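You operate a simulated robot arm through the tools that you are given. There is no shell and no other tool.

You run a simulated robot arm. Do the job below in one go: nothing can be reset, and whatever is moved stays where it is left.

TASK
Switch the filler off and wipe both stains off the side table.
Fine: orange switch off first, blue dial back to CLEAR; use the small yellow sponge and put it back. What is to be rubbed or washed off counts as gone when no trace of it is left.
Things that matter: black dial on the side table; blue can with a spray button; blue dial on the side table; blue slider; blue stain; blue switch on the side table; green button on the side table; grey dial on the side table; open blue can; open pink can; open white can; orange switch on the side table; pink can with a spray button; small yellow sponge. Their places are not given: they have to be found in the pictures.

The check looks at the end state, three seconds after you hand in, the way a careful person would. Anything else that was tipped, shoved, dropped, spilled or broken makes it a failure.

THE ROBOT
A 7-joint arm with a two-finger parallel gripper, fixed in place. Base frame: the origin is at the foot of the arm, x ahead of it, y to its left, z up. Readings come in mm, rad, newtons and seconds.
With the tool pointing down near the work surface it reaches from about 440 to 700 mm from the base axis. Its first joint turns from -2.897 to 2.897 rad. Payload 1.57 kg.
The TCP is the grasp point between the finger pads, 30 mm short of the fingertips. In the tool frame z runs along the fingers and y along their closing line. The gripper opens to 80 mm. The fingers are 17 mm wide and 12 mm thick; the gripper's body (40 by 82 mm) begins 80 mm behind the TCP.
Orientation is told as [roll, pitch, yaw] about the base's x, y, z axes, in that order, counted from this pose: with the fingers straight down and closing along the base's y, the tool's x points along the base's -x, its y along +y and its z along -z.

THE INTERFACE
- The arm moves only by the tool step_arm. Its argument "increments" is a list of rows, each a list of 3 entries, a list of its own where there are three numbers: the finger opening in mm, from 0 to 80, then the shift along the base's x, y, z in mm, then the turn, a rotation vector about the base's x, y, z in rad. In form: [[claw, [tx, ty, tz], [ax, ay, az]], ...]. A call has 1 to 20 rows; each row is the pose to reach, as a shift and turn from the pose commanded when the call began. A row lasts 0.2 s, in which the tool goes at most 50 mm and 0.15 rad; a call with a longer step from one row to the next is refused whole, and so is a gripper value outside its range. Where a pose cannot be reached the arm comes as near as it can. A force on the tool above 60 N (or 10 N above the force at the start of the call, whichever is more), or a blocked arm, ends the call early, and 0.2 s more pass. The fingers move at their own pace (about 153 mm/s each) and stop on an object; they squeeze with about 43 N. The grip force told is the motor's: it shows also when the fingers shut on nothing. Time passes only in rows, and 0.2 s behind the last, so rows that repeat a pose let the fingers close. The reply holds the time, the measured pose of the TCP, the force on the tool along the base axes, the opening and the grip force, in the units named above and with some noise, with the torque about the TCP (base axes, N m) and any sound that the robot's microphone picked up.
- Cameras (640 x 400 px; columns grow to the right, rows downward): "scene" is fixed at [401.1, 498.3, 1646.8]; the picture's right is [-0.93, -0.37, 0.00], its down [-0.31, 0.80, -0.51] and it looks along [0.19, -0.48, -0.86] (base axes); focal length 306 px, centre (320, 200). "wrist" rides on the gripper at [72, -7, -122] in the tool frame; the picture's right is [0.09, 1.00, 0.00], its down [-0.84, 0.08, -0.54] and it looks along [-0.54, 0.05, 0.84] (tool axes); focal length 238 px, centre (320, 200).
- camera(camera): a new picture of that camera. It takes no simulated time.
- measure_at(camera, pixels): for up to 12 pixels [column, row] of the newest picture of that camera ("zoom" is the newest enlarged one), the place [x, y, z] in the base frame of the surface seen there, good to about 3 mm. It takes no simulated time.
- inspect(camera, box): a new picture of the part [left, top, right, bottom] of that camera's present view, enlarged. It takes no simulated time.
- job_done(): hands the job in; it is judged then, once.

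Unless the task says otherwise, let go and move clear before handing in.

The tools are called after "Emit:" by a JSON object that holds its "api" and its "payload". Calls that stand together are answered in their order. step_arm: Moves the arm, as the interface text tells. Its arguments: {"type":"object","properties":{"increments":{"type":"array","items":{"type":"array"}}},"required":["increments"]} The other tools are called the same way: camera (camera) takes a picture; measure_at (camera, pixels) gives the place of the surface under pixels of a picture; inspect (camera, box) takes an enlarged picture of a part of a camera's view; job_done () hands the job in.

At the start:

```text
time: 0.0
eef_pos: [450.6, 109.7, 1245.8]
ee_rot: [0.001, -0.001, 0.0]
contact_force: [0.7, -0.3, 0.6]
torque: [-0.01, 0.02, 0.0]
opening: 80.0
grip_force: 0.1
```

scene: 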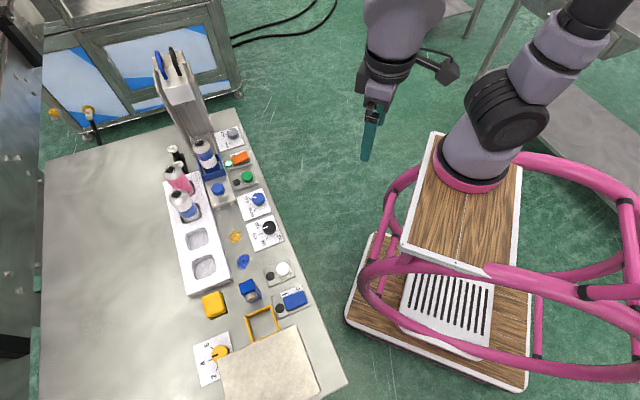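
wrist: 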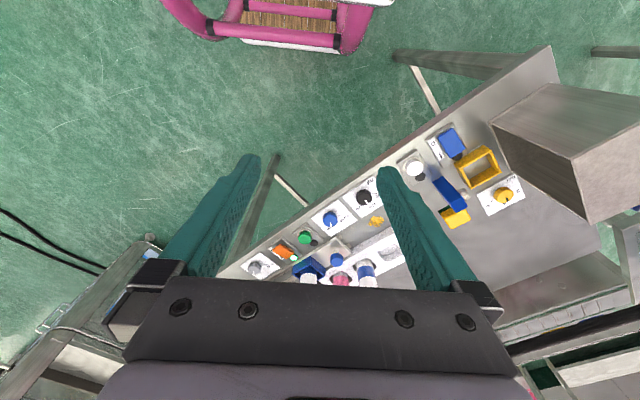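

The scene picture shows the side table with dials, switches and cans on the left; the stains seem to be at about (235,236) and (243,261). I will take enlarged pictures of it first.

Emit:
{"api": "inspect", "payload": {"camera": "scene", "box": [140, 110, 300, 210]}}

Emit:
{"api": "inspect", "payload": {"camera": "scene", "box": [160, 200, 320, 300]}}

Emit:
{"api": "inspect", "payload": {"camera": "scene", "box": [160, 280, 350, 400]}}

```text
4.00 times, centred on (220, 160) of scene
```

zoom: 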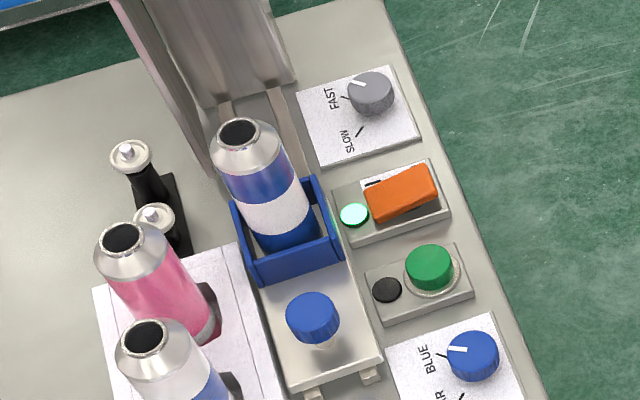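

```text
4.00 times, centred on (240, 250) of scene
```

zoom: 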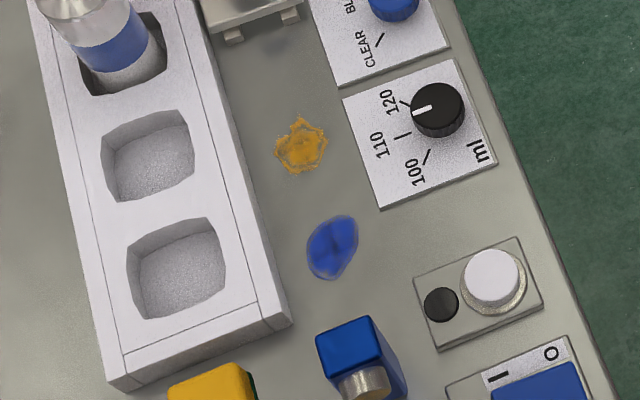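

```text
3.33 times, centred on (255, 340) of scene
```

zoom: 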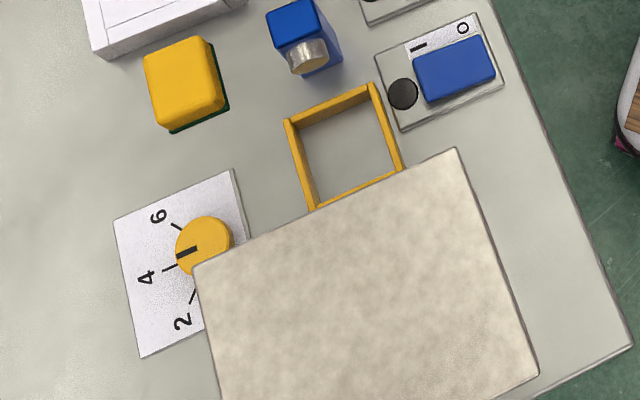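

The zooms show the orange rocker with a lit green lamp at (238,158), the blue dial pointing to BLUE at (257,199), stains at (235,237) and (243,261), and the yellow sponge at (213,305). I'll measure the places of these things.

Emit:
{"api": "camera", "payload": {"camera": "scene"}}

Emit:
{"api": "measure_at", "payload": {"camera": "scene", "pixels": [[240, 158], [228, 163], [258, 199], [268, 227], [235, 237], [243, 261], [213, 304], [249, 285], [247, 177], [283, 269], [295, 299], [263, 270]]}}

Emit:
{"api": "measure_at", "payload": {"camera": "scene", "pixels": [[218, 188], [232, 132], [205, 150], [178, 175], [185, 205], [204, 265], [250, 322], [275, 312], [219, 352], [262, 345], [220, 270], [178, 85]]}}

Emit:
{"api": "inspect", "payload": {"camera": "scene", "box": [216, 140, 264, 170]}}

Emit:
{"api": "inspect", "payload": {"camera": "scene", "box": [228, 185, 284, 220]}}

```text
taken
```

scene: 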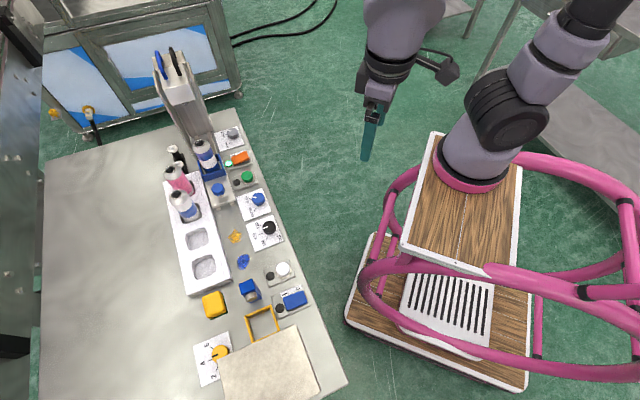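

```text
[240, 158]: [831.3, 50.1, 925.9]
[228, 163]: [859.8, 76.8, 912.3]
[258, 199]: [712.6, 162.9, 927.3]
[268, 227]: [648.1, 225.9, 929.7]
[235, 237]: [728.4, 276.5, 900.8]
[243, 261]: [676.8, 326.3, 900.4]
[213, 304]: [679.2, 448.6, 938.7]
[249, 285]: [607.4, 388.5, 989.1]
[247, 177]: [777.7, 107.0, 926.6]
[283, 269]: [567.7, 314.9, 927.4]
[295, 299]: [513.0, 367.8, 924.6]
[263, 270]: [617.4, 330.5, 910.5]
```

```text
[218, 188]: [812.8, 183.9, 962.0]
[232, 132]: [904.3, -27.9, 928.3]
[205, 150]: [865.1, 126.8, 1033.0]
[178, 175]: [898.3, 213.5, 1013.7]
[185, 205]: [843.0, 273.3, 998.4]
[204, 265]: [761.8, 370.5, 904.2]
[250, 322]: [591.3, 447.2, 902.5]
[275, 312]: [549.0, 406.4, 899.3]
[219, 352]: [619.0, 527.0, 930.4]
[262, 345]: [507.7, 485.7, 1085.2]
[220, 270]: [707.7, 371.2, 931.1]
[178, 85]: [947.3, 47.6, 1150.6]
```

```text
13.33 times, centred on (240, 155) of scene
```

zoom: 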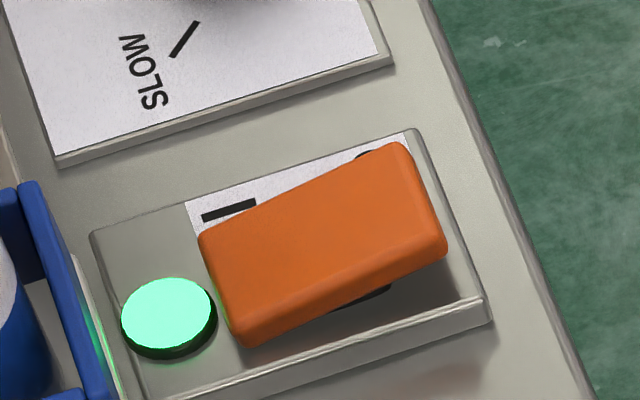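

```text
11.43 times, centred on (256, 202) of scene
```

zoom: 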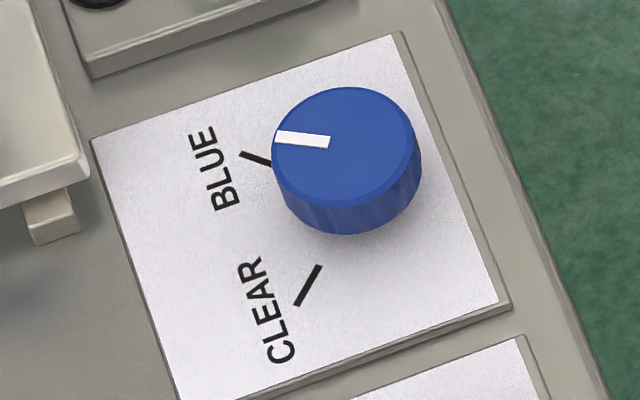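

The orange rocker lies beyond the tool-down reach, so I measure its ends and the arm's base surroundings to plan the tilt.

Emit:
{"api": "measure_at", "payload": {"camera": "scene", "pixels": [[246, 153], [247.5, 155], [234, 161], [232.5, 163.5], [252, 162], [224, 158], [240, 168], [452, 200], [475, 170], [300, 100], [370, 300], [440, 310]]}}

Emit:
{"api": "measure_at", "payload": {"camera": "scene", "pixels": [[213, 129], [235, 110], [345, 382], [300, 270], [256, 150], [241, 197], [239, 130], [214, 178], [207, 170], [376, 80], [365, 155], [200, 130]]}}

```text
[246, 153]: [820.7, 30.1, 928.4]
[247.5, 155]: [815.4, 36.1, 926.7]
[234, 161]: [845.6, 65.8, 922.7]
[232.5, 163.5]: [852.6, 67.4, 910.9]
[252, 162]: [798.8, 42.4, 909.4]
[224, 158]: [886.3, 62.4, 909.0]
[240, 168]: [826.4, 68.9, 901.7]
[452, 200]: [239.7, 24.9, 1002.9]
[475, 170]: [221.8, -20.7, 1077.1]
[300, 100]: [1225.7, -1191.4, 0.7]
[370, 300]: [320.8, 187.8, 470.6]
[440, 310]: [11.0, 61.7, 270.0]
```

```text
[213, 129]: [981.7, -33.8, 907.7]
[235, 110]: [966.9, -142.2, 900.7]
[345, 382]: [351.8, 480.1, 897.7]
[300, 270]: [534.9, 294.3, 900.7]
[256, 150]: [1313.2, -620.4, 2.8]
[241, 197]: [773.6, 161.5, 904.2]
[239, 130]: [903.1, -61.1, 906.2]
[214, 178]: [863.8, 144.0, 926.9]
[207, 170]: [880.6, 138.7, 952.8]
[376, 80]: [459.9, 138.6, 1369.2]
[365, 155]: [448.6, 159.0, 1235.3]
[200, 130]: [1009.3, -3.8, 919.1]
```

The readings show the table top at z≈900 with its edge running at 45°, and the rocker's O end (near robot, about (818,35)) stands higher at z≈928 than the I end. I'll move the arm above the rocker, turned 45°, to see it closely through the wrist camera.

Emit:
{"api": "step_arm", "payload": {"increments": [[80, [33.75, -18.75, -14.5], [0, 0, 0.098]], [80, [67.5, -37.5, -29], [0, 0, 0.196]], [80, [101.25, -56.25, -43.5], [0, 0, 0.294]], [80, [135, -75, -58], [0, 0, 0.392]], [80, [168.75, -93.75, -72.5], [0, 0, 0.49]], [80, [202.5, -112.5, -87], [0, 0, 0.588]], [80, [236.25, -131.25, -101.5], [0, 0, 0.686]], [80, [270, -150, -116], [0, 0, 0.785]], [80, [270, -150, -116], [0, 0, 0.785]]]}}

Emit:
{"api": "camera", "payload": {"camera": "wrist"}}

Emit:
{"api": "camera", "payload": {"camera": "scene"}}

```text
time: 2.0
eef_pos: [721.3, -38.9, 1130.4]
ee_rot: [-0.001, 0.002, 0.787]
contact_force: [-0.3, -0.6, -0.5]
torque: [0.03, 0.01, 0.01]
opening: 79.9
grip_force: 0.0
```

```text
taken
```

wrist: 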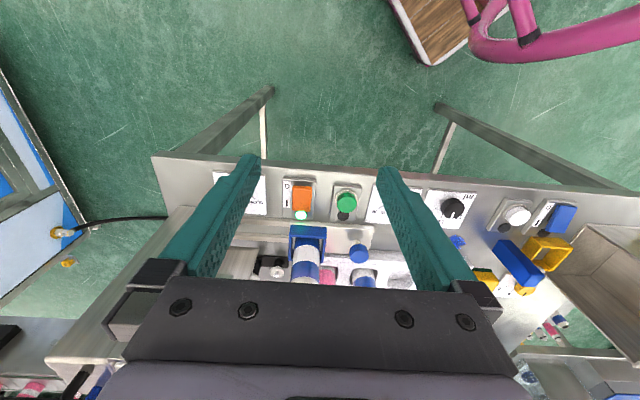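

```text
taken
```

scene: 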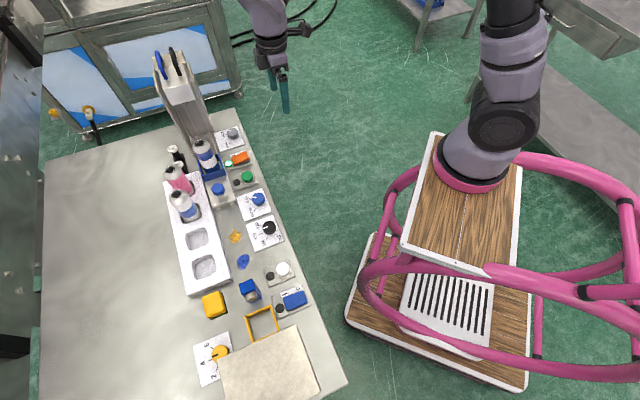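

The wrist picture shows the orange rocker at (302,198) with its lit lamp at (302,214). I'll enlarge it and measure.

Emit:
{"api": "inspect", "payload": {"camera": "wrist", "box": [260, 170, 370, 240]}}

Emit:
{"api": "measure_at", "payload": {"camera": "wrist", "pixels": [[293, 186], [311, 187], [303, 187], [303, 198], [302, 208], [293, 210], [311, 209], [302, 214], [346, 200], [286, 190]]}}

Emit:
{"api": "inspect", "payload": {"camera": "wrist", "box": [400, 170, 600, 300]}}

```text
5.71 times, centred on (315, 205) of wrist
```

zoom: 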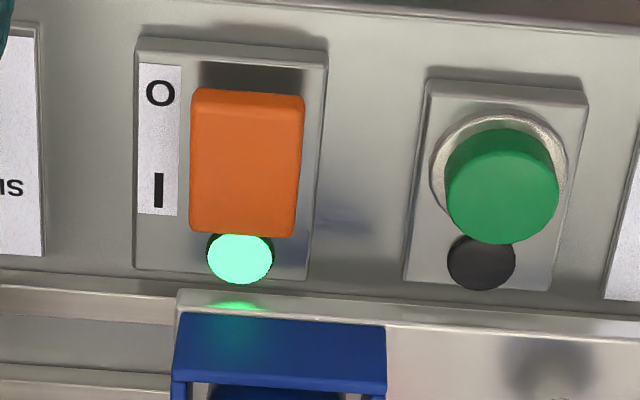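

```text
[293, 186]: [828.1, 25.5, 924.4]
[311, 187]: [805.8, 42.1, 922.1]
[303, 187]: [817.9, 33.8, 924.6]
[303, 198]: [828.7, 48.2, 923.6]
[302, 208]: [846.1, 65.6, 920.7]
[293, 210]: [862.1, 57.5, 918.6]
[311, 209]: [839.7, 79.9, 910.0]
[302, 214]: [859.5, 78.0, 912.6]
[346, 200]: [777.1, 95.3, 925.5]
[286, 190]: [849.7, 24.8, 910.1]
```

```text
3.08 times, centred on (500, 235) of wrist
```

zoom: 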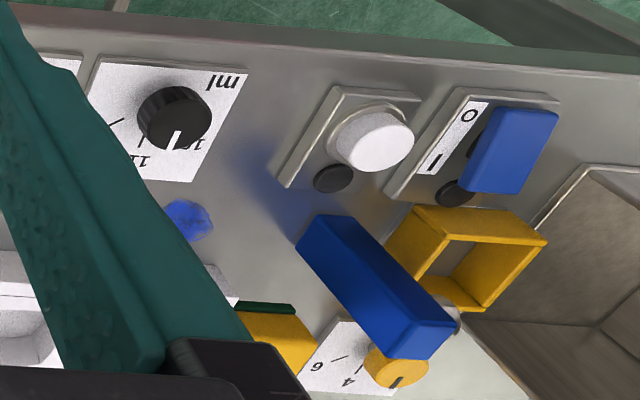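

The wrist zoom shows "O" beside the raised end of the orange rocker at about (818,34,924) and "I" beside the low end at (848,65). I'll check the filler pillar's clearance before pressing the O end.

Emit:
{"api": "measure_at", "payload": {"camera": "scene", "pixels": [[190, 95], [200, 105], [205, 120], [211, 132], [185, 110], [192, 130], [165, 98], [160, 90], [189, 83], [172, 80], [160, 60], [173, 52]]}}

Emit:
{"api": "inspect", "payload": {"camera": "scene", "box": [140, 40, 260, 115]}}

```text
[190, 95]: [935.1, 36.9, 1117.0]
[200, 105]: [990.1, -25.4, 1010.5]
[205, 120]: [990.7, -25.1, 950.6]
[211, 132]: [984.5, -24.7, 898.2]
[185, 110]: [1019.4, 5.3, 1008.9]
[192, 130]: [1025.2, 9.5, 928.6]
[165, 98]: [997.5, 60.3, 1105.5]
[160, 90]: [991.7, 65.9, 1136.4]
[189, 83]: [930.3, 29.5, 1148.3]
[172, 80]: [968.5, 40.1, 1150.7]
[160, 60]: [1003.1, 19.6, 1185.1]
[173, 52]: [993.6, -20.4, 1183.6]
```

```text
5.33 times, centred on (200, 78) of scene
```

zoom: 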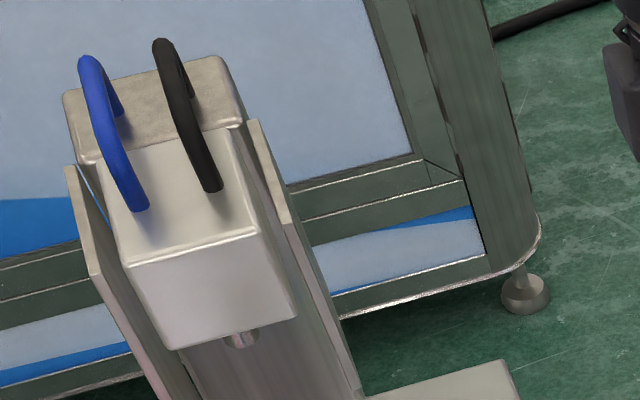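

The pillar head (near corner about (930,29), z 1110–1150) is some 100 mm from the press point, so it is clear. I'll close the fingers and stop just above the O end at (823,39).

Emit:
{"api": "step_arm", "payload": {"increments": [[0, [34, 26.4, 0], [0, 0, 0]], [0, [68, 52.8, 0], [0, 0, 0]], [0, [102.4, 79.3, 0], [0, 0, 0]], [0, [102.4, 79.3, -45], [0, 0, 0]], [0, [102.4, 79.3, -90], [0, 0, 0]], [0, [102.4, 79.3, -130], [0, 0, 0]], [0, [102.4, 79.3, -160], [0, 0, 0]], [0, [102.4, 79.3, -160], [0, 0, 0]]]}}

Emit:
{"api": "camera", "payload": {"camera": "wrist"}}

Emit:
{"api": "inspect", "payload": {"camera": "scene", "box": [160, 80, 320, 180]}}

```text
time: 3.8
eef_pos: [822.7, 37.8, 969.6]
ee_rot: [-0.001, -0.001, 0.784]
contact_force: [0.1, 0.0, -0.1]
torque: [0.0, -0.02, 0.01]
opening: 0.0
grip_force: 21.4
```

```text
taken
```

wrist: 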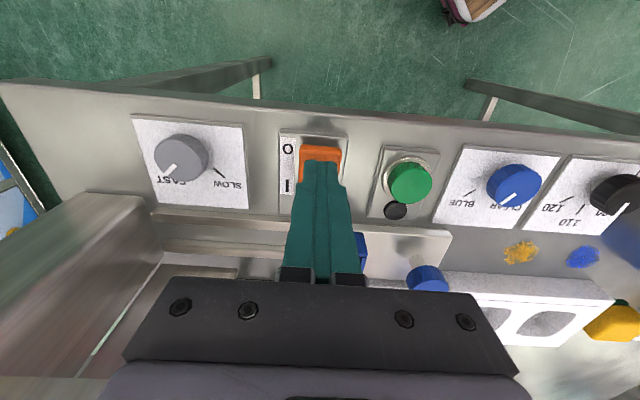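

```text
4.00 times, centred on (240, 130) of scene
```

zoom: 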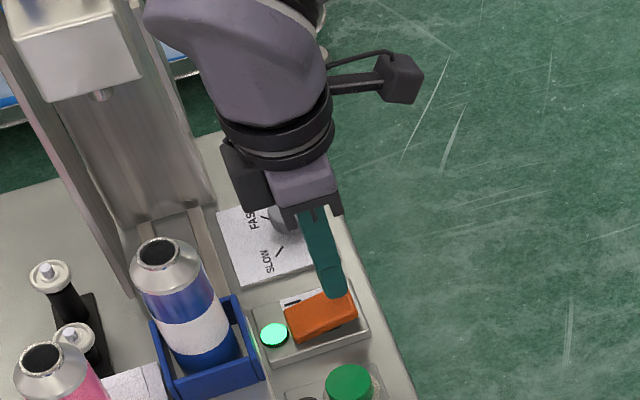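

The fingers are 15 mm over the O end, as the wrist picture at (320,160) and the scene zoom confirm. I'll press down in small steps.

Emit:
{"api": "step_arm", "payload": {"increments": [[0, [0, 0, -5], [0, 0, 0]], [0, [0, 0, -10], [0, 0, 0]], [0, [0, 0, -13], [0, 0, 0]], [0, [0, 0, -16], [0, 0, 0]], [0, [0, 0, -18], [0, 0, 0]], [0, [0, 0, -20], [0, 0, 0]]]}}

Emit:
{"api": "inspect", "payload": {"camera": "scene", "box": [200, 130, 280, 180]}}

```text
time: 5.2
eef_pos: [823.9, 37.8, 953.7]
ee_rot: [-0.002, -0.002, 0.785]
contact_force: [-7.6, -3.5, 30.3]
torque: [0.07, 0.06, 0.07]
opening: 0.0
grip_force: 21.7
```

```text
8.00 times, centred on (240, 155) of scene
```

zoom: 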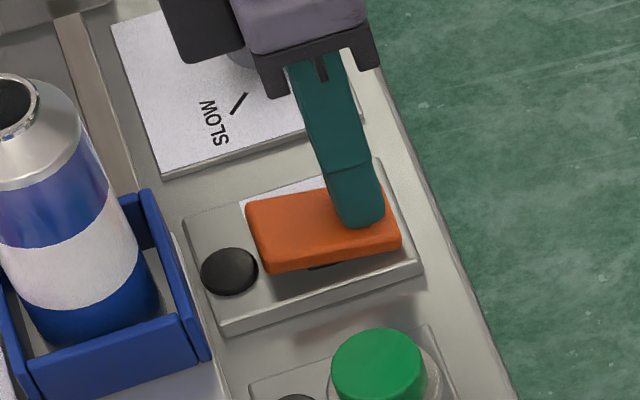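

The lamp is now dark and the rocker has tipped to O. I'll lift off to check that it stays, then back toward the blue dial.

Emit:
{"api": "step_arm", "payload": {"increments": [[0, [0, 0, 10], [0, 0, 0]], [0, [0, 0, 50], [0, 0, 0]], [0, [0, 0, 100], [0, 0, 0]], [20, [-35, 0, 120], [0, 0, 0]], [40, [-70, 20, 120], [0, 0, 0]], [60, [-105, 40, 120], [0, 0, 0]], [60, [-105, 40, 120], [0, 0, 0]]]}}

Emit:
{"api": "camera", "payload": {"camera": "wrist"}}

Emit:
{"api": "inspect", "payload": {"camera": "scene", "box": [180, 120, 308, 200]}}

```text
time: 6.8
eef_pos: [717.5, 78.3, 1069.8]
ee_rot: [-0.002, 0.002, 0.785]
contact_force: [0.3, 0.0, -0.7]
torque: [-0.01, 0.02, 0.01]
opening: 59.8
grip_force: 0.1
```

```text
taken
```

wrist: 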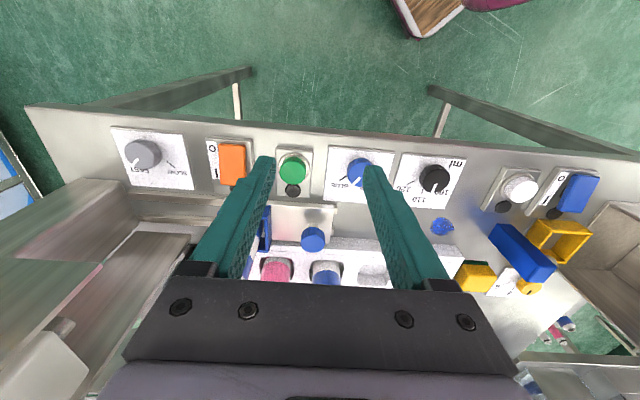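

```text
5.00 times, centred on (244, 160) of scene
```

zoom: 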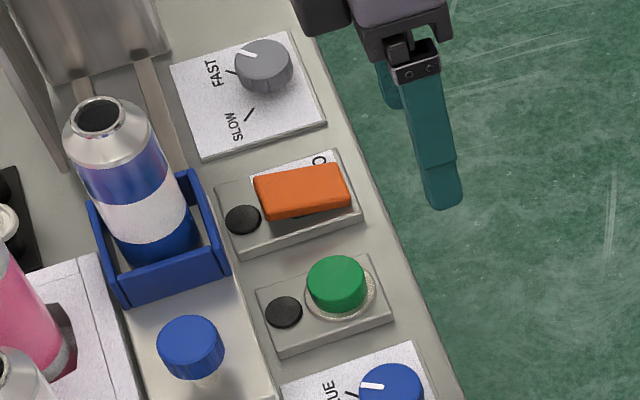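

The rocker shows O and its lamp is dark, while nothing else moved. Now I measure the blue dial's knob, pointer and tick marks.

Emit:
{"api": "inspect", "payload": {"camera": "scene", "box": [228, 185, 284, 220]}}

Emit:
{"api": "measure_at", "payload": {"camera": "zoom", "pixels": [[347, 150], [278, 137], [328, 142], [242, 154], [270, 164], [320, 267], [297, 304], [350, 92], [415, 135], [350, 195], [280, 165], [385, 105]]}}

Emit:
{"api": "inspect", "payload": {"camera": "wrist", "box": [300, 130, 420, 220]}}

```text
11.43 times, centred on (256, 202) of scene
```

zoom: 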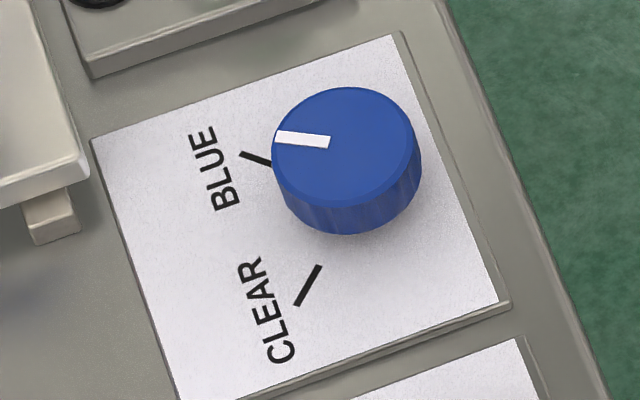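

```text
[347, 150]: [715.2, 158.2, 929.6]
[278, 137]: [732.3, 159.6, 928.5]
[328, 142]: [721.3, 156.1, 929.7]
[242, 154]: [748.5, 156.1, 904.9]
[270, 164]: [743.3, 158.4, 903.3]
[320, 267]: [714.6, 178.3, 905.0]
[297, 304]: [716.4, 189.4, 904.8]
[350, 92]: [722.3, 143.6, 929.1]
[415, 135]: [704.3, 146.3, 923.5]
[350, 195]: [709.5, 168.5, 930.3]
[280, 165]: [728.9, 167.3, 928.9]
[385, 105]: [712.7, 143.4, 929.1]
```

```text
4.44 times, centred on (360, 175) of wrist
```

zoom: 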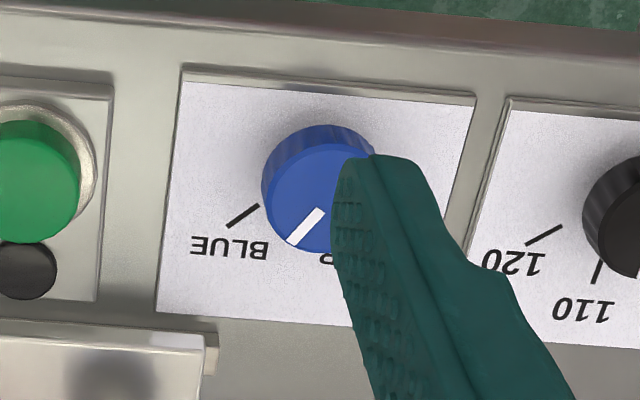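

The scene zoom shows the pointer about 14° off the BLUE tick, the BLUE tick at 0° (+x) and the CLEAR tick at 90° (+y), with the knob centre near (716,156) and its top at z 929. I'll hover above it with the gripper turned back, so that a turn of about +76° is left.

Emit:
{"api": "step_arm", "payload": {"increments": [[55, [0, 20, -10], [0, 0, -0.13]], [55, [0, 40, -30], [0, 0, -0.26]], [55, [-1, 60, -50], [0, 0, -0.39]], [55, [-1.6, 77.3, -65], [0, 0, -0.52]], [55, [-1.6, 77.3, -85], [0, 0, -0.665]], [55, [-1.6, 77.3, -85], [0, 0, -0.665]]]}}

Emit:
{"api": "camera", "payload": {"camera": "wrist"}}

Emit:
{"api": "inspect", "payload": {"camera": "scene", "box": [200, 150, 328, 230]}}

```text
time: 8.2
eef_pos: [717.3, 157.3, 985.6]
ee_rot: [0.0, -0.001, 0.119]
contact_force: [0.0, 0.6, 0.7]
torque: [0.04, 0.03, 0.0]
opening: 55.3
grip_force: 0.0
```

```text
taken
```

wrist: 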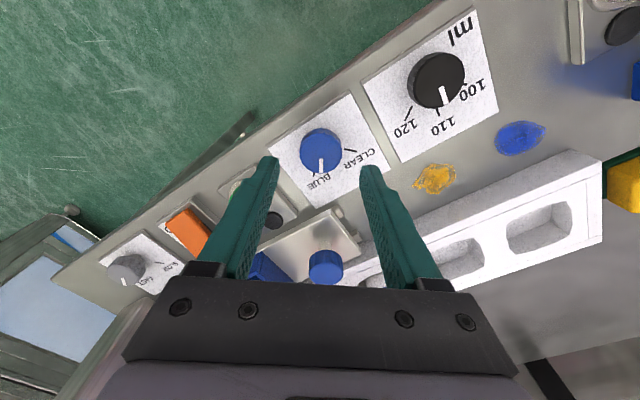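

```text
5.00 times, centred on (264, 190) of scene
```

zoom: 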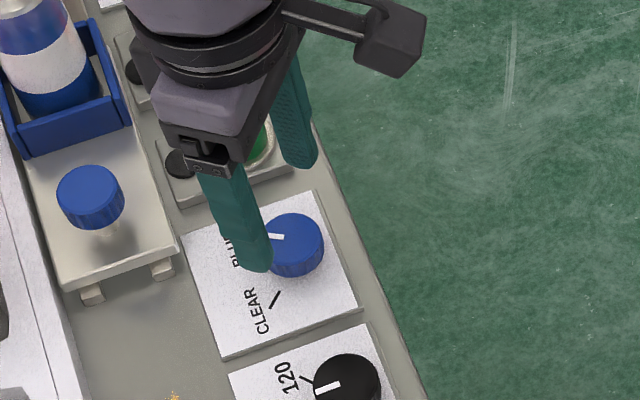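

The wrist picture shows the knob at (321,150) between the fingers; I enlarge it to check the centring.

Emit:
{"api": "inspect", "payload": {"camera": "wrist", "box": [264, 110, 392, 190]}}

Emit:
{"api": "measure_at", "payload": {"camera": "wrist", "pixels": [[321, 150], [303, 150], [339, 150], [321, 138], [321, 165], [321, 158]]}}

```text
5.00 times, centred on (328, 150) of wrist
```

zoom: 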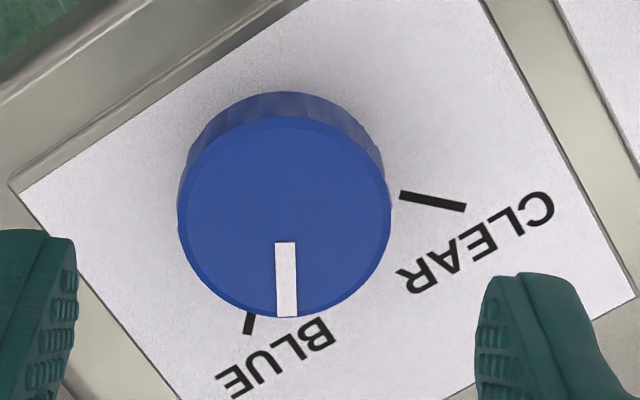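

```text
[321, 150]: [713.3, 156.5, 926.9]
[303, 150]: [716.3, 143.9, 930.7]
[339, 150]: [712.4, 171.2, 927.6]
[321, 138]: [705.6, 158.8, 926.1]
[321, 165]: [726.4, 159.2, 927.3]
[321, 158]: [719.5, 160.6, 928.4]
```

The knob (about 34 mm wide) is centred within 2 mm and its pointer is at roughly 14°. I'll shift 2 mm, descend so that the tips stop at z≈911, and grip it.

Emit:
{"api": "step_arm", "payload": {"increments": [[55, [-2.1, 0, -10], [0, 0, 0]], [55, [-2.1, 0, -30], [0, 0, 0]], [55, [-2.1, 0, -43], [0, 0, 0]], [55, [-2.1, 0, -43], [0, 0, 0]], [32, [-2.1, 0, -43], [0, 0, 0]], [20, [-2.1, 0, -43], [0, 0, 0]], [20, [-2.1, 0, -43], [0, 0, 0]]]}}

Emit:
{"api": "camera", "payload": {"camera": "wrist"}}

```text
time: 9.8
eef_pos: [713.1, 158.6, 940.2]
ee_rot: [-0.001, -0.001, 0.123]
contact_force: [-2.0, 10.8, -5.5]
torque: [0.41, -0.35, 0.04]
opening: 33.7
grip_force: 40.9
```

```text
taken
```

wrist: 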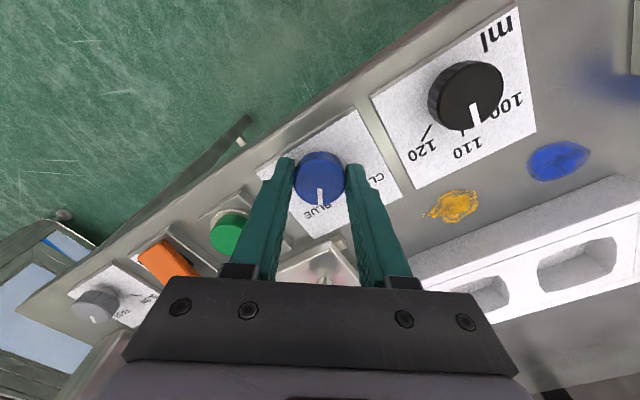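

The grip holds at 33.7 mm with a small side force (10.8 N along y), so the knob's axis lies about 2 mm further in y. I'll ease that way and turn by +1.33 rad.

Emit:
{"api": "step_arm", "payload": {"increments": [[20, [-0.5, 2, 0], [0, 0, 0]], [20, [-0.5, 2, 0], [0, 0, 0.133]], [20, [-0.5, 2, 0], [0, 0, 0.266]], [20, [-0.5, 2, 0], [0, 0, 0.399]], [20, [-0.5, 2, 0], [0, 0, 0.532]], [20, [-0.5, 2, 0], [0, 0, 0.665]], [20, [-0.5, 2, 0], [0, 0, 0.798]], [20, [-0.5, 2, 0], [0, 0, 0.931]], [20, [-0.5, 2, 0], [0, 0, 1.064]], [20, [-0.5, 2, 0], [0, 0, 1.197]], [20, [-0.5, 2, 0], [0, 0, 1.33]], [20, [-0.5, 2, 0], [0, 0, 1.33]]]}}

Emit:
{"api": "camera", "payload": {"camera": "wrist"}}

Emit:
{"api": "inspect", "payload": {"camera": "scene", "box": [228, 185, 284, 220]}}

```text
time: 12.4
eef_pos: [716.9, 154.9, 942.0]
ee_rot: [-0.002, 0.0, 1.453]
contact_force: [29.6, -23.1, 3.1]
torque: [-1.14, -0.48, -0.09]
opening: 33.5
grip_force: 41.3
```

```text
taken
```

wrist: 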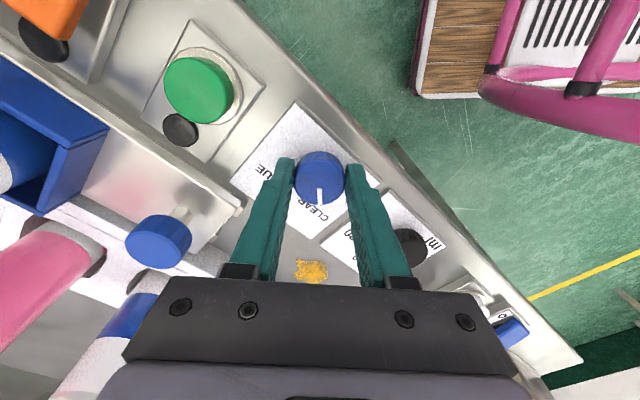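

```text
11.43 times, centred on (256, 202) of scene
```

zoom: 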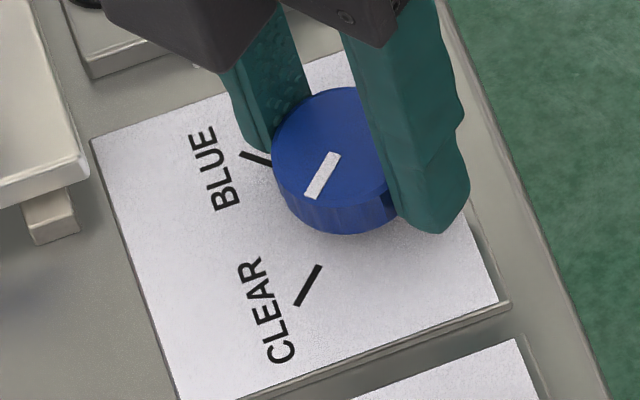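

The pointer now lies nearly parallel to the CLEAR tick in the zoom. I'll ease the side force, let go, rise and check the angle.

Emit:
{"api": "step_arm", "payload": {"increments": [[20, [1.5, -1.7, 0], [0, 0, 0]], [20, [3, -3.2, 0], [0, 0, 0]], [55, [3, -3.2, 0], [0, 0, 0]], [55, [3, -3.2, 0], [0, 0, 0]], [55, [3, -3.2, 25], [0, 0, 0]], [55, [3, -3.2, 60], [0, 0, 0]], [55, [-30, -30, 85], [0, 0, 0]], [55, [-65, -60, 90], [0, 0, 0]], [55, [-65, -60, 90], [0, 0, 0]]]}}

Emit:
{"api": "camera", "payload": {"camera": "wrist"}}

Emit:
{"api": "inspect", "payload": {"camera": "scene", "box": [236, 185, 276, 210]}}

```text
time: 14.4
eef_pos: [648.7, 98.7, 1031.0]
ee_rot: [0.0, 0.0, 1.45]
contact_force: [-0.2, 0.7, -0.1]
torque: [-0.02, 0.04, 0.02]
opening: 55.0
grip_force: 0.0
```

```text
taken
```

wrist: 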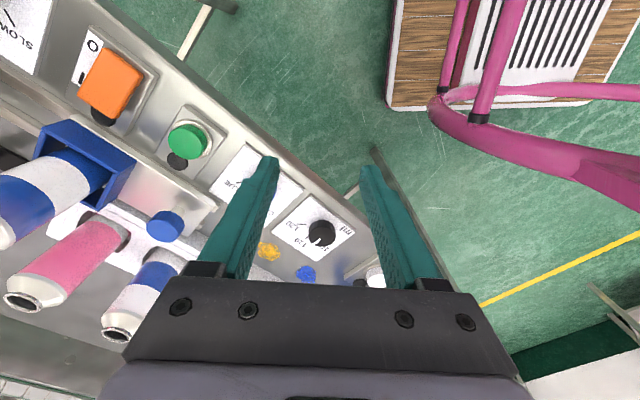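

```text
16.00 times, centred on (256, 198) of scene
```

zoom: 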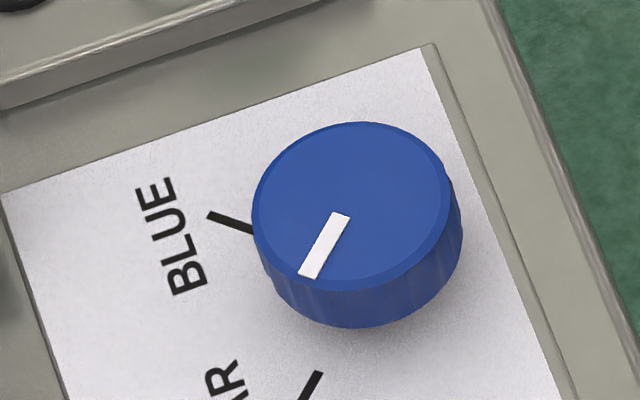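

The pointer seems to be within 2–3° of CLEAR; one more zoom with both the pointer and the CLEAR tick to make sure.

Emit:
{"api": "inspect", "payload": {"camera": "scene", "box": [240, 190, 272, 215]}}

Emit:
{"api": "inspect", "payload": {"camera": "scene", "box": [140, 110, 300, 210]}}

```text
16.00 times, centred on (256, 202) of scene
```

zoom: 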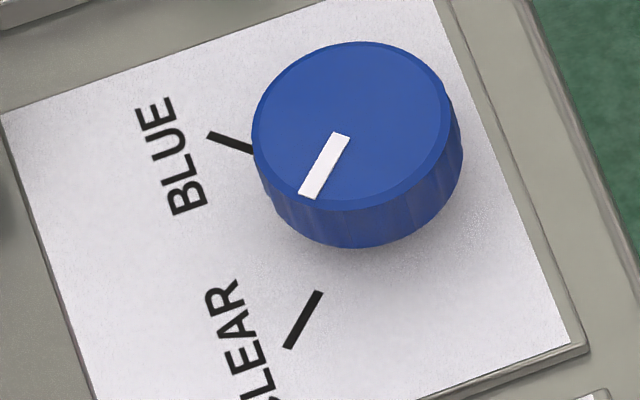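

```text
4.00 times, centred on (220, 160) of scene
```

zoom: 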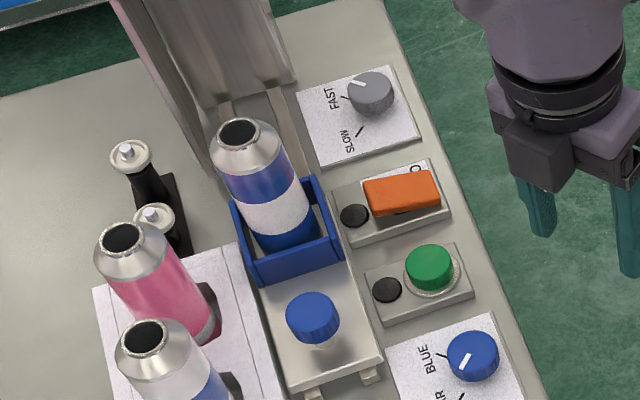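

The pointer and the CLEAR tick are now parallel (vectors (-33,62) and (-30,56)), so the dial is at CLEAR, with the rocker at O. Let me compare with the grey and black dials to be sure how pointers relate to ticks.

Emit:
{"api": "inspect", "payload": {"camera": "scene", "box": [212, 120, 252, 145]}}

Emit:
{"api": "inspect", "payload": {"camera": "scene", "box": [244, 212, 292, 250]}}

Emit:
{"api": "inspect", "payload": {"camera": "scene", "box": [188, 280, 268, 330]}}

Emit:
{"api": "inspect", "payload": {"camera": "scene", "box": [215, 220, 263, 280]}}

```text
16.00 times, centred on (232, 132) of scene
```

zoom: 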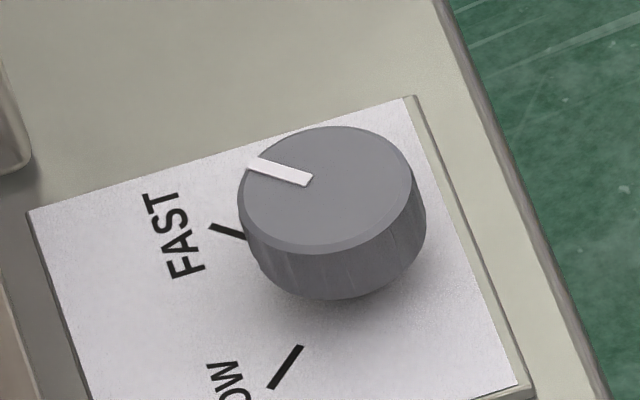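

```text
10.53 times, centred on (268, 231) of scene
```

zoom: 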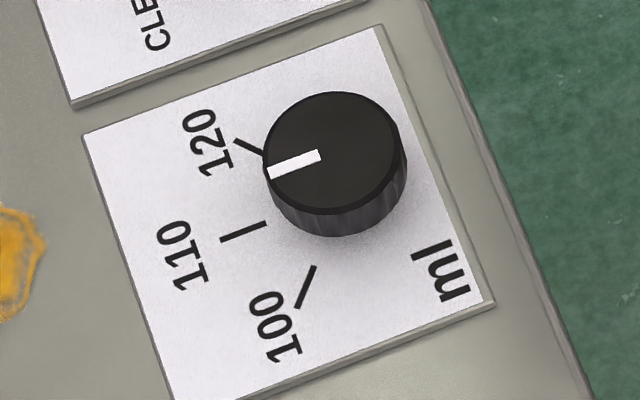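

```text
8.00 times, centred on (228, 305) of scene
```

zoom: 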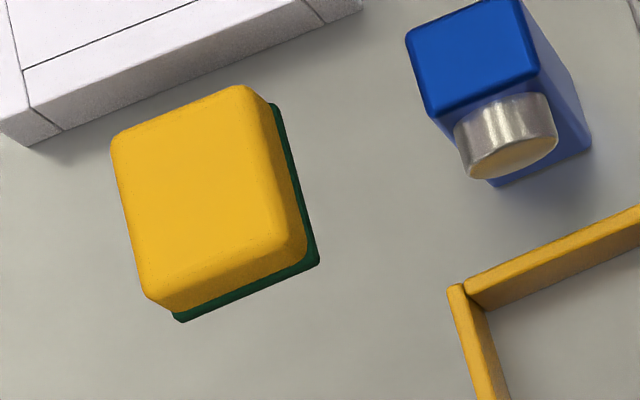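

```text
6.67 times, centred on (239, 250) of scene
```

zoom: 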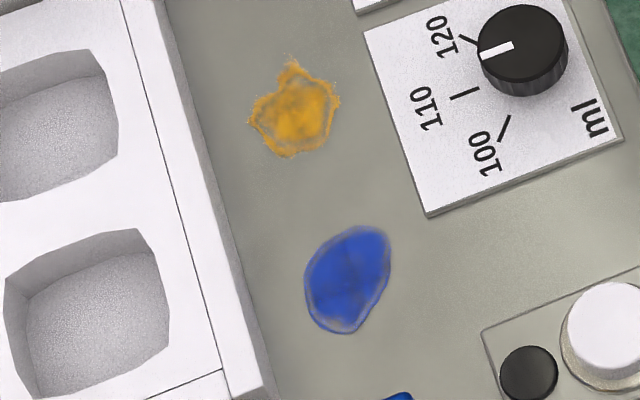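

The grey pointer is exactly parallel to its tick, so pointer equals tick and the blue dial is right at CLEAR. Now I measure the sponge, the stains and the corridor between the rack and the dial plates.

Emit:
{"api": "inspect", "payload": {"camera": "scene", "box": [188, 280, 268, 330]}}

Emit:
{"api": "measure_at", "payload": {"camera": "zoom", "pixels": [[120, 140], [245, 95], [295, 235], [160, 290], [205, 190], [182, 320], [318, 264], [278, 106], [300, 180], [235, 300], [90, 180], [340, 180]]}}

Emit:
{"api": "inspect", "payload": {"camera": "scene", "box": [215, 220, 263, 280]}}

Emit:
{"api": "measure_at", "payload": {"camera": "zoom", "pixels": [[250, 108], [293, 62], [340, 100], [287, 157], [303, 282], [362, 228], [391, 262], [345, 333], [200, 130], [270, 398], [400, 140], [425, 212]]}}

```text
8.00 times, centred on (228, 305) of scene
```

zoom: 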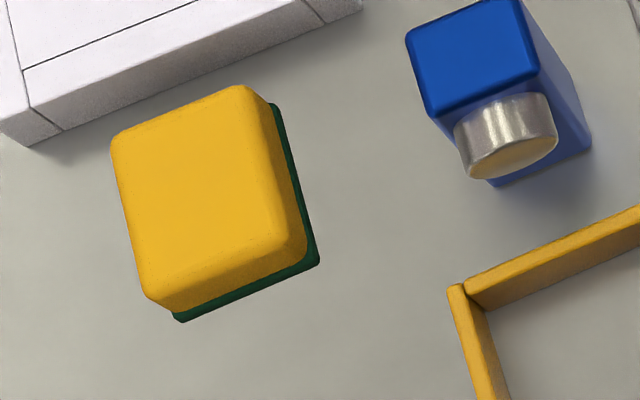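

```text
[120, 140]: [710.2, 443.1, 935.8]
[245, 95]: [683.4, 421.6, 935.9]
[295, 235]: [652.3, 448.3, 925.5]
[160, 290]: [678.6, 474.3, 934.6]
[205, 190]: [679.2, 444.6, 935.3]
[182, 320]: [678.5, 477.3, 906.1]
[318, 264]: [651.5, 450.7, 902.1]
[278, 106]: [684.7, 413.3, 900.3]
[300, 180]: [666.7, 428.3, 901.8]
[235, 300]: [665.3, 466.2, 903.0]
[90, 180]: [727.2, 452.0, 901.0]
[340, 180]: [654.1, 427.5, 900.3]
```

```text
6.67 times, centred on (239, 250) of scene
```

zoom: 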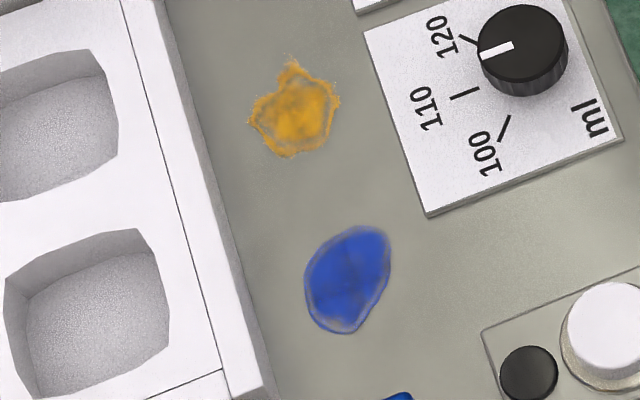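

```text
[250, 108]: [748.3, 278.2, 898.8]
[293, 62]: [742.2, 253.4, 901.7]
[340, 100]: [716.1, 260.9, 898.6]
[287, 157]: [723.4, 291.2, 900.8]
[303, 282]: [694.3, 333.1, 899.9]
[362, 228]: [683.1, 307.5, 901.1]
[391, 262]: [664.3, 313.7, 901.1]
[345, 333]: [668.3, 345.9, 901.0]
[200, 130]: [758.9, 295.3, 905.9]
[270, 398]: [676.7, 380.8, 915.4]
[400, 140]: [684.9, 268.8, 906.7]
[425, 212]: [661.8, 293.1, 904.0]
```

The sponge base is about 38 × 50 mm, centred near (681.6,445.3), its long side along the table edge, top at z≈936; the corridor between rack and dial plates is about 71 mm wide. I'll check the gap to the rack's end and the blue block before choosing the grip.

Emit:
{"api": "inspect", "payload": {"camera": "scene", "box": [180, 260, 276, 320]}}

Emit:
{"api": "measure_at", "payload": {"camera": "zoom", "pixels": [[110, 228], [85, 240], [200, 190], [260, 168], [330, 142], [200, 205], [400, 225], [440, 120], [500, 125], [530, 250], [520, 280], [420, 180]]}}

```text
6.67 times, centred on (228, 290) of scene
```

zoom: 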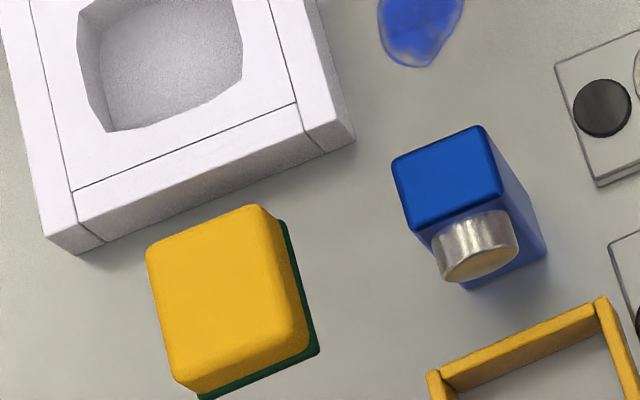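

```text
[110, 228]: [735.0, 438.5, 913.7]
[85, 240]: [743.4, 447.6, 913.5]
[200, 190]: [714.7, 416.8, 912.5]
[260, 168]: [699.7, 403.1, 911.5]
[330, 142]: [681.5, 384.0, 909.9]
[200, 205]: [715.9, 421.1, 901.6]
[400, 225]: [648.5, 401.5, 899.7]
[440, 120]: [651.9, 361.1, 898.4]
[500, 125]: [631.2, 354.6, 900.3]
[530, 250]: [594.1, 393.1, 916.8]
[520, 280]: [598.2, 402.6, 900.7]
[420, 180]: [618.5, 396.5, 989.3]
```

The rack's end face is at e≈-210 and leaves only 18 mm beside the sponge, so I'll grip the sponge across its short 38 mm side (fingers on the free sides). I move high over the table to hover above it at yaw 135°.

Emit:
{"api": "step_arm", "payload": {"increments": [[60, [4.1, 43.4, 12], [0, 0, 0.113]], [60, [8.2, 86.8, 24], [0, 0, 0.226]], [60, [12.3, 130.2, 36], [0, 0, 0.34]], [60, [16.4, 173.5, 48], [0, 0, 0.453]], [60, [20.5, 216.9, 48], [0, 0, 0.566]], [60, [24.6, 260.2, 48], [0, 0, 0.68]], [60, [28.7, 303.6, 48], [0, 0, 0.793]], [60, [32.8, 347, 48], [0, 0, 0.906]], [60, [32.8, 347, 48], [0, 0, 0.906]]]}}

Emit:
{"api": "camera", "payload": {"camera": "wrist"}}

Emit:
{"api": "camera", "payload": {"camera": "scene"}}

```text
time: 16.4
eef_pos: [682.0, 444.5, 1079.1]
ee_rot: [0.002, 0.0, 2.358]
contact_force: [-0.5, 0.1, 0.3]
torque: [-0.02, 0.01, 0.01]
opening: 60.1
grip_force: 0.1
```

```text
taken
```

wrist: 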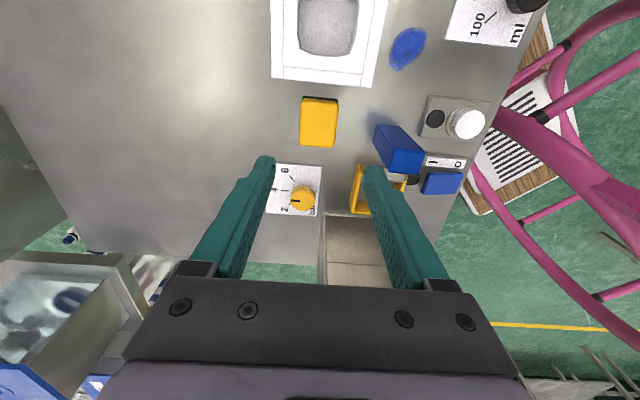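

```text
taken
```

scene: 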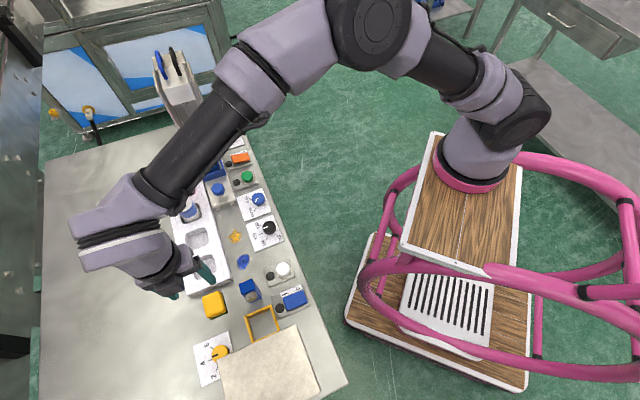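

The wrist picture shows the sponge at (319,122), square with the picture. I enlarge to refine its centre and angle.

Emit:
{"api": "inspect", "payload": {"camera": "wrist", "box": [279, 90, 359, 155]}}

Emit:
{"api": "measure_at", "payload": {"camera": "zoom", "pixels": [[190, 80], [450, 80], [190, 380], [440, 380], [320, 230], [165, 230], [470, 230]]}}

```text
6.15 times, centred on (319, 122) of wrist
```

zoom: 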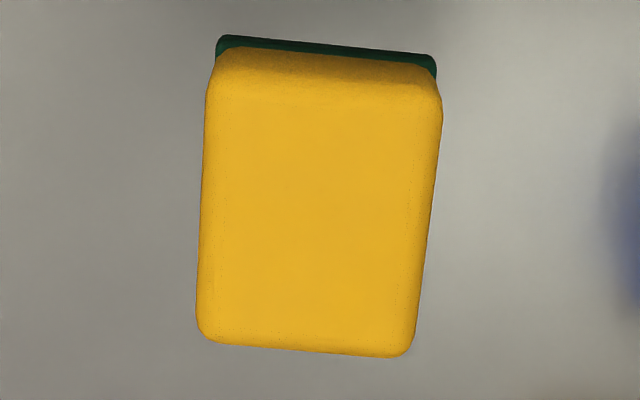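

```text
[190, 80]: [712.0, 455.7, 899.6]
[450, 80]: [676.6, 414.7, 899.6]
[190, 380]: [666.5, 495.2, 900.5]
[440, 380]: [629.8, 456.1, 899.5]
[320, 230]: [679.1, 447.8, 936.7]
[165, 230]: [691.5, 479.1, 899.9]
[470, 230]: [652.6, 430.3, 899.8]
```

The sponge is aligned with the gripper and centred within about 2 mm. I'll lower straight down to tips at z≈910 and close on it.

Emit:
{"api": "step_arm", "payload": {"increments": [[60, [1, 1.3, -40], [0, 0, 0]], [60, [1, 1.3, -80], [0, 0, 0]], [60, [1, 1.3, -115], [0, 0, 0]], [60, [1, 1.3, -140], [0, 0, 0]], [60, [1, 1.3, -140], [0, 0, 0]], [40, [1, 1.3, -140], [0, 0, 0]], [25, [1, 1.3, -140], [0, 0, 0]], [25, [1, 1.3, -140], [0, 0, 0]], [25, [1, 1.3, -140], [0, 0, 0]]]}}

Emit:
{"api": "camera", "payload": {"camera": "wrist"}}

Emit:
{"api": "inspect", "payload": {"camera": "scene", "box": [150, 250, 278, 330]}}

```text
time: 18.4
eef_pos: [683.0, 448.6, 940.8]
ee_rot: [0.0, 0.001, 2.357]
contact_force: [-0.1, 0.9, 0.1]
torque: [0.01, 0.0, -0.02]
opening: 40.3
grip_force: 43.0
```

```text
taken
```

wrist: 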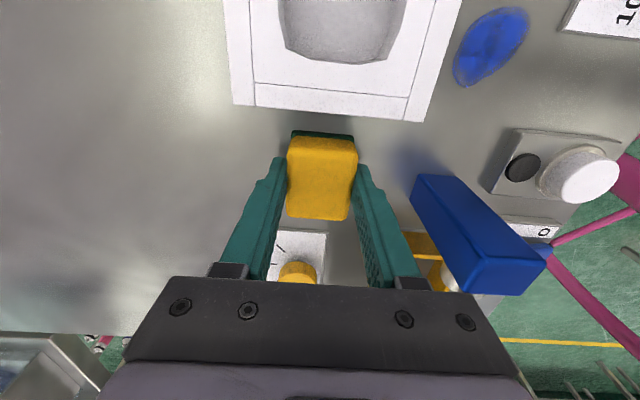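

```text
5.00 times, centred on (214, 290) of scene
```

zoom: 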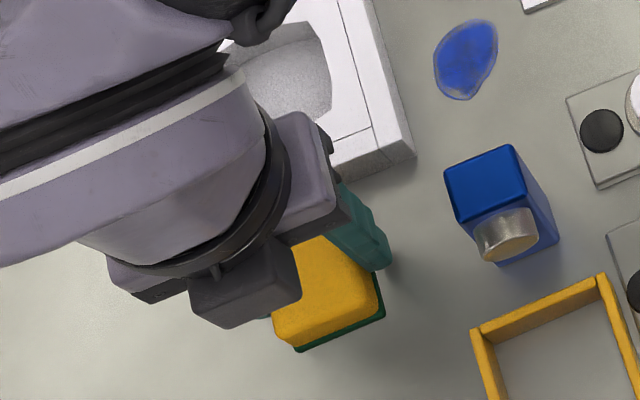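

The sponge is held (opening 40.3 mm, TCP commanded at (682.6,446.6,939.8), yaw 2.356 — the pose to return to). I'll lift it 100 mm and carry it over the blue stain while turning by -90°.

Emit:
{"api": "step_arm", "payload": {"increments": [[25, [0, 0, 25], [0, 0, 0]], [25, [0, 0, 65], [0, 0, 0]], [25, [0, 0, 100], [0, 0, 0]], [25, [-0.6, -11, 100], [0, 0, -0.143]], [25, [-1.2, -22, 100], [0, 0, -0.286]], [25, [-1.8, -33, 100], [0, 0, -0.429]], [25, [-2.4, -44, 100], [0, 0, -0.571]], [25, [-3, -55, 100], [0, 0, -0.714]], [25, [-3.6, -66, 100], [0, 0, -0.857]], [25, [-4.2, -77, 100], [0, 0, -1.0]], [25, [-4.8, -88, 100], [0, 0, -1.142]], [25, [-5.4, -99, 100], [0, 0, -1.285]], [25, [-6, -110, 100], [0, 0, -1.428]], [25, [-6.6, -121.3, 100], [0, 0, -1.571]], [25, [-6.6, -121.3, 100], [0, 0, -1.571]]]}}

Emit:
{"api": "camera", "payload": {"camera": "wrist"}}

Emit:
{"api": "camera", "payload": {"camera": "scene"}}

```text
time: 21.6
eef_pos: [676.2, 325.2, 1039.6]
ee_rot: [0.0, 0.0, 0.783]
contact_force: [0.0, -0.7, -0.1]
torque: [0.0, 0.02, -0.01]
opening: 39.8
grip_force: 43.5
```

```text
taken
```

wrist: 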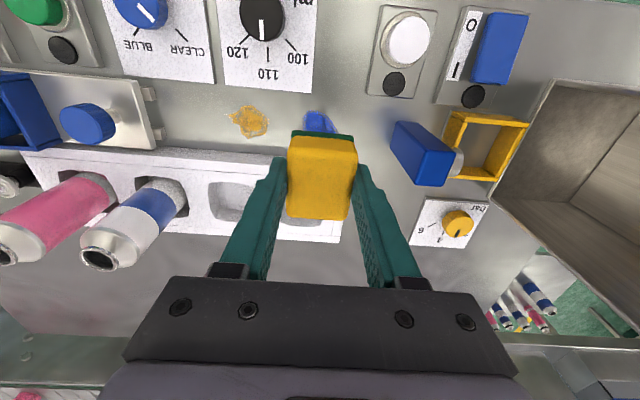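

```text
taken
```

scene: 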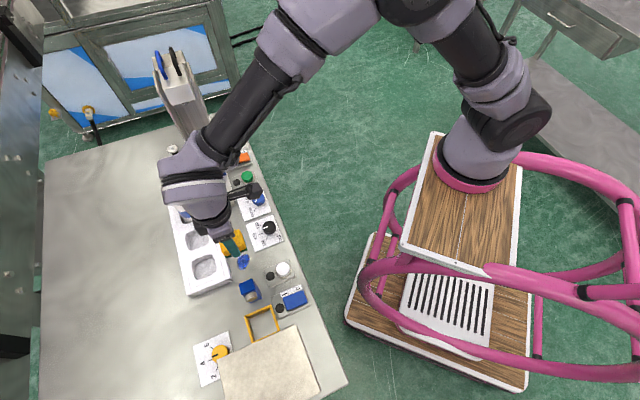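

The sponge hangs over the blue stain (wrist picture (320,120)), with 13 mm to the rack and 8 mm to the plates. I'll lower it to light contact and read the force.

Emit:
{"api": "step_arm", "payload": {"increments": [[25, [0, 0, -45], [0, 0, 0]], [25, [0, 0, -80], [0, 0, 0]], [25, [0, 0, -95], [0, 0, 0]], [25, [0, 0, -99], [0, 0, 0]], [25, [0, 0, -101], [0, 0, 0]], [25, [0, 0, -101], [0, 0, 0]]]}}

Emit:
{"api": "camera", "payload": {"camera": "wrist"}}

Emit:
{"api": "inspect", "payload": {"camera": "scene", "box": [180, 210, 308, 290]}}

```text
time: 23.0
eef_pos: [675.6, 323.7, 938.3]
ee_rot: [0.0, -0.003, 0.785]
contact_force: [-0.3, 0.0, 7.4]
torque: [0.06, -0.13, 0.02]
opening: 40.6
grip_force: 43.1
```

```text
taken
```

wrist: 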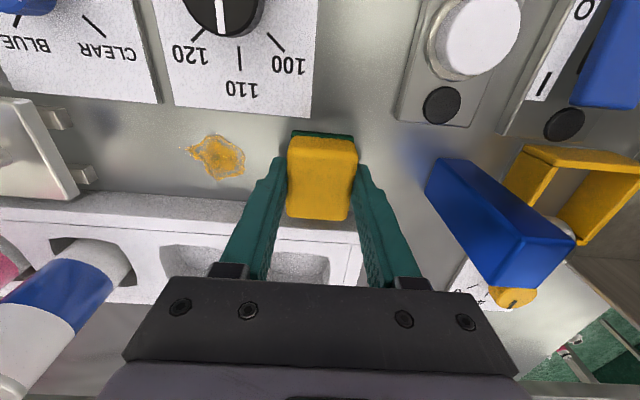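

```text
5.00 times, centred on (244, 250) of scene
```

zoom: 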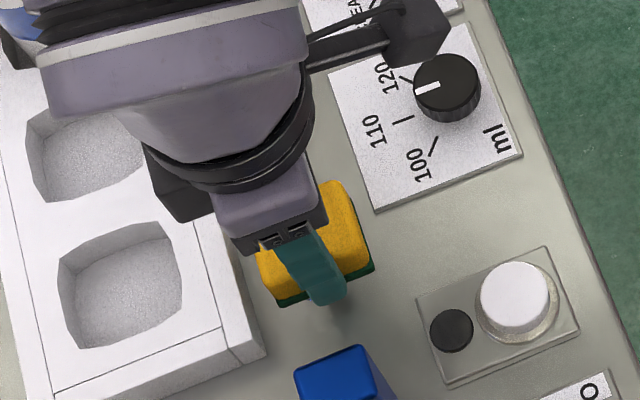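

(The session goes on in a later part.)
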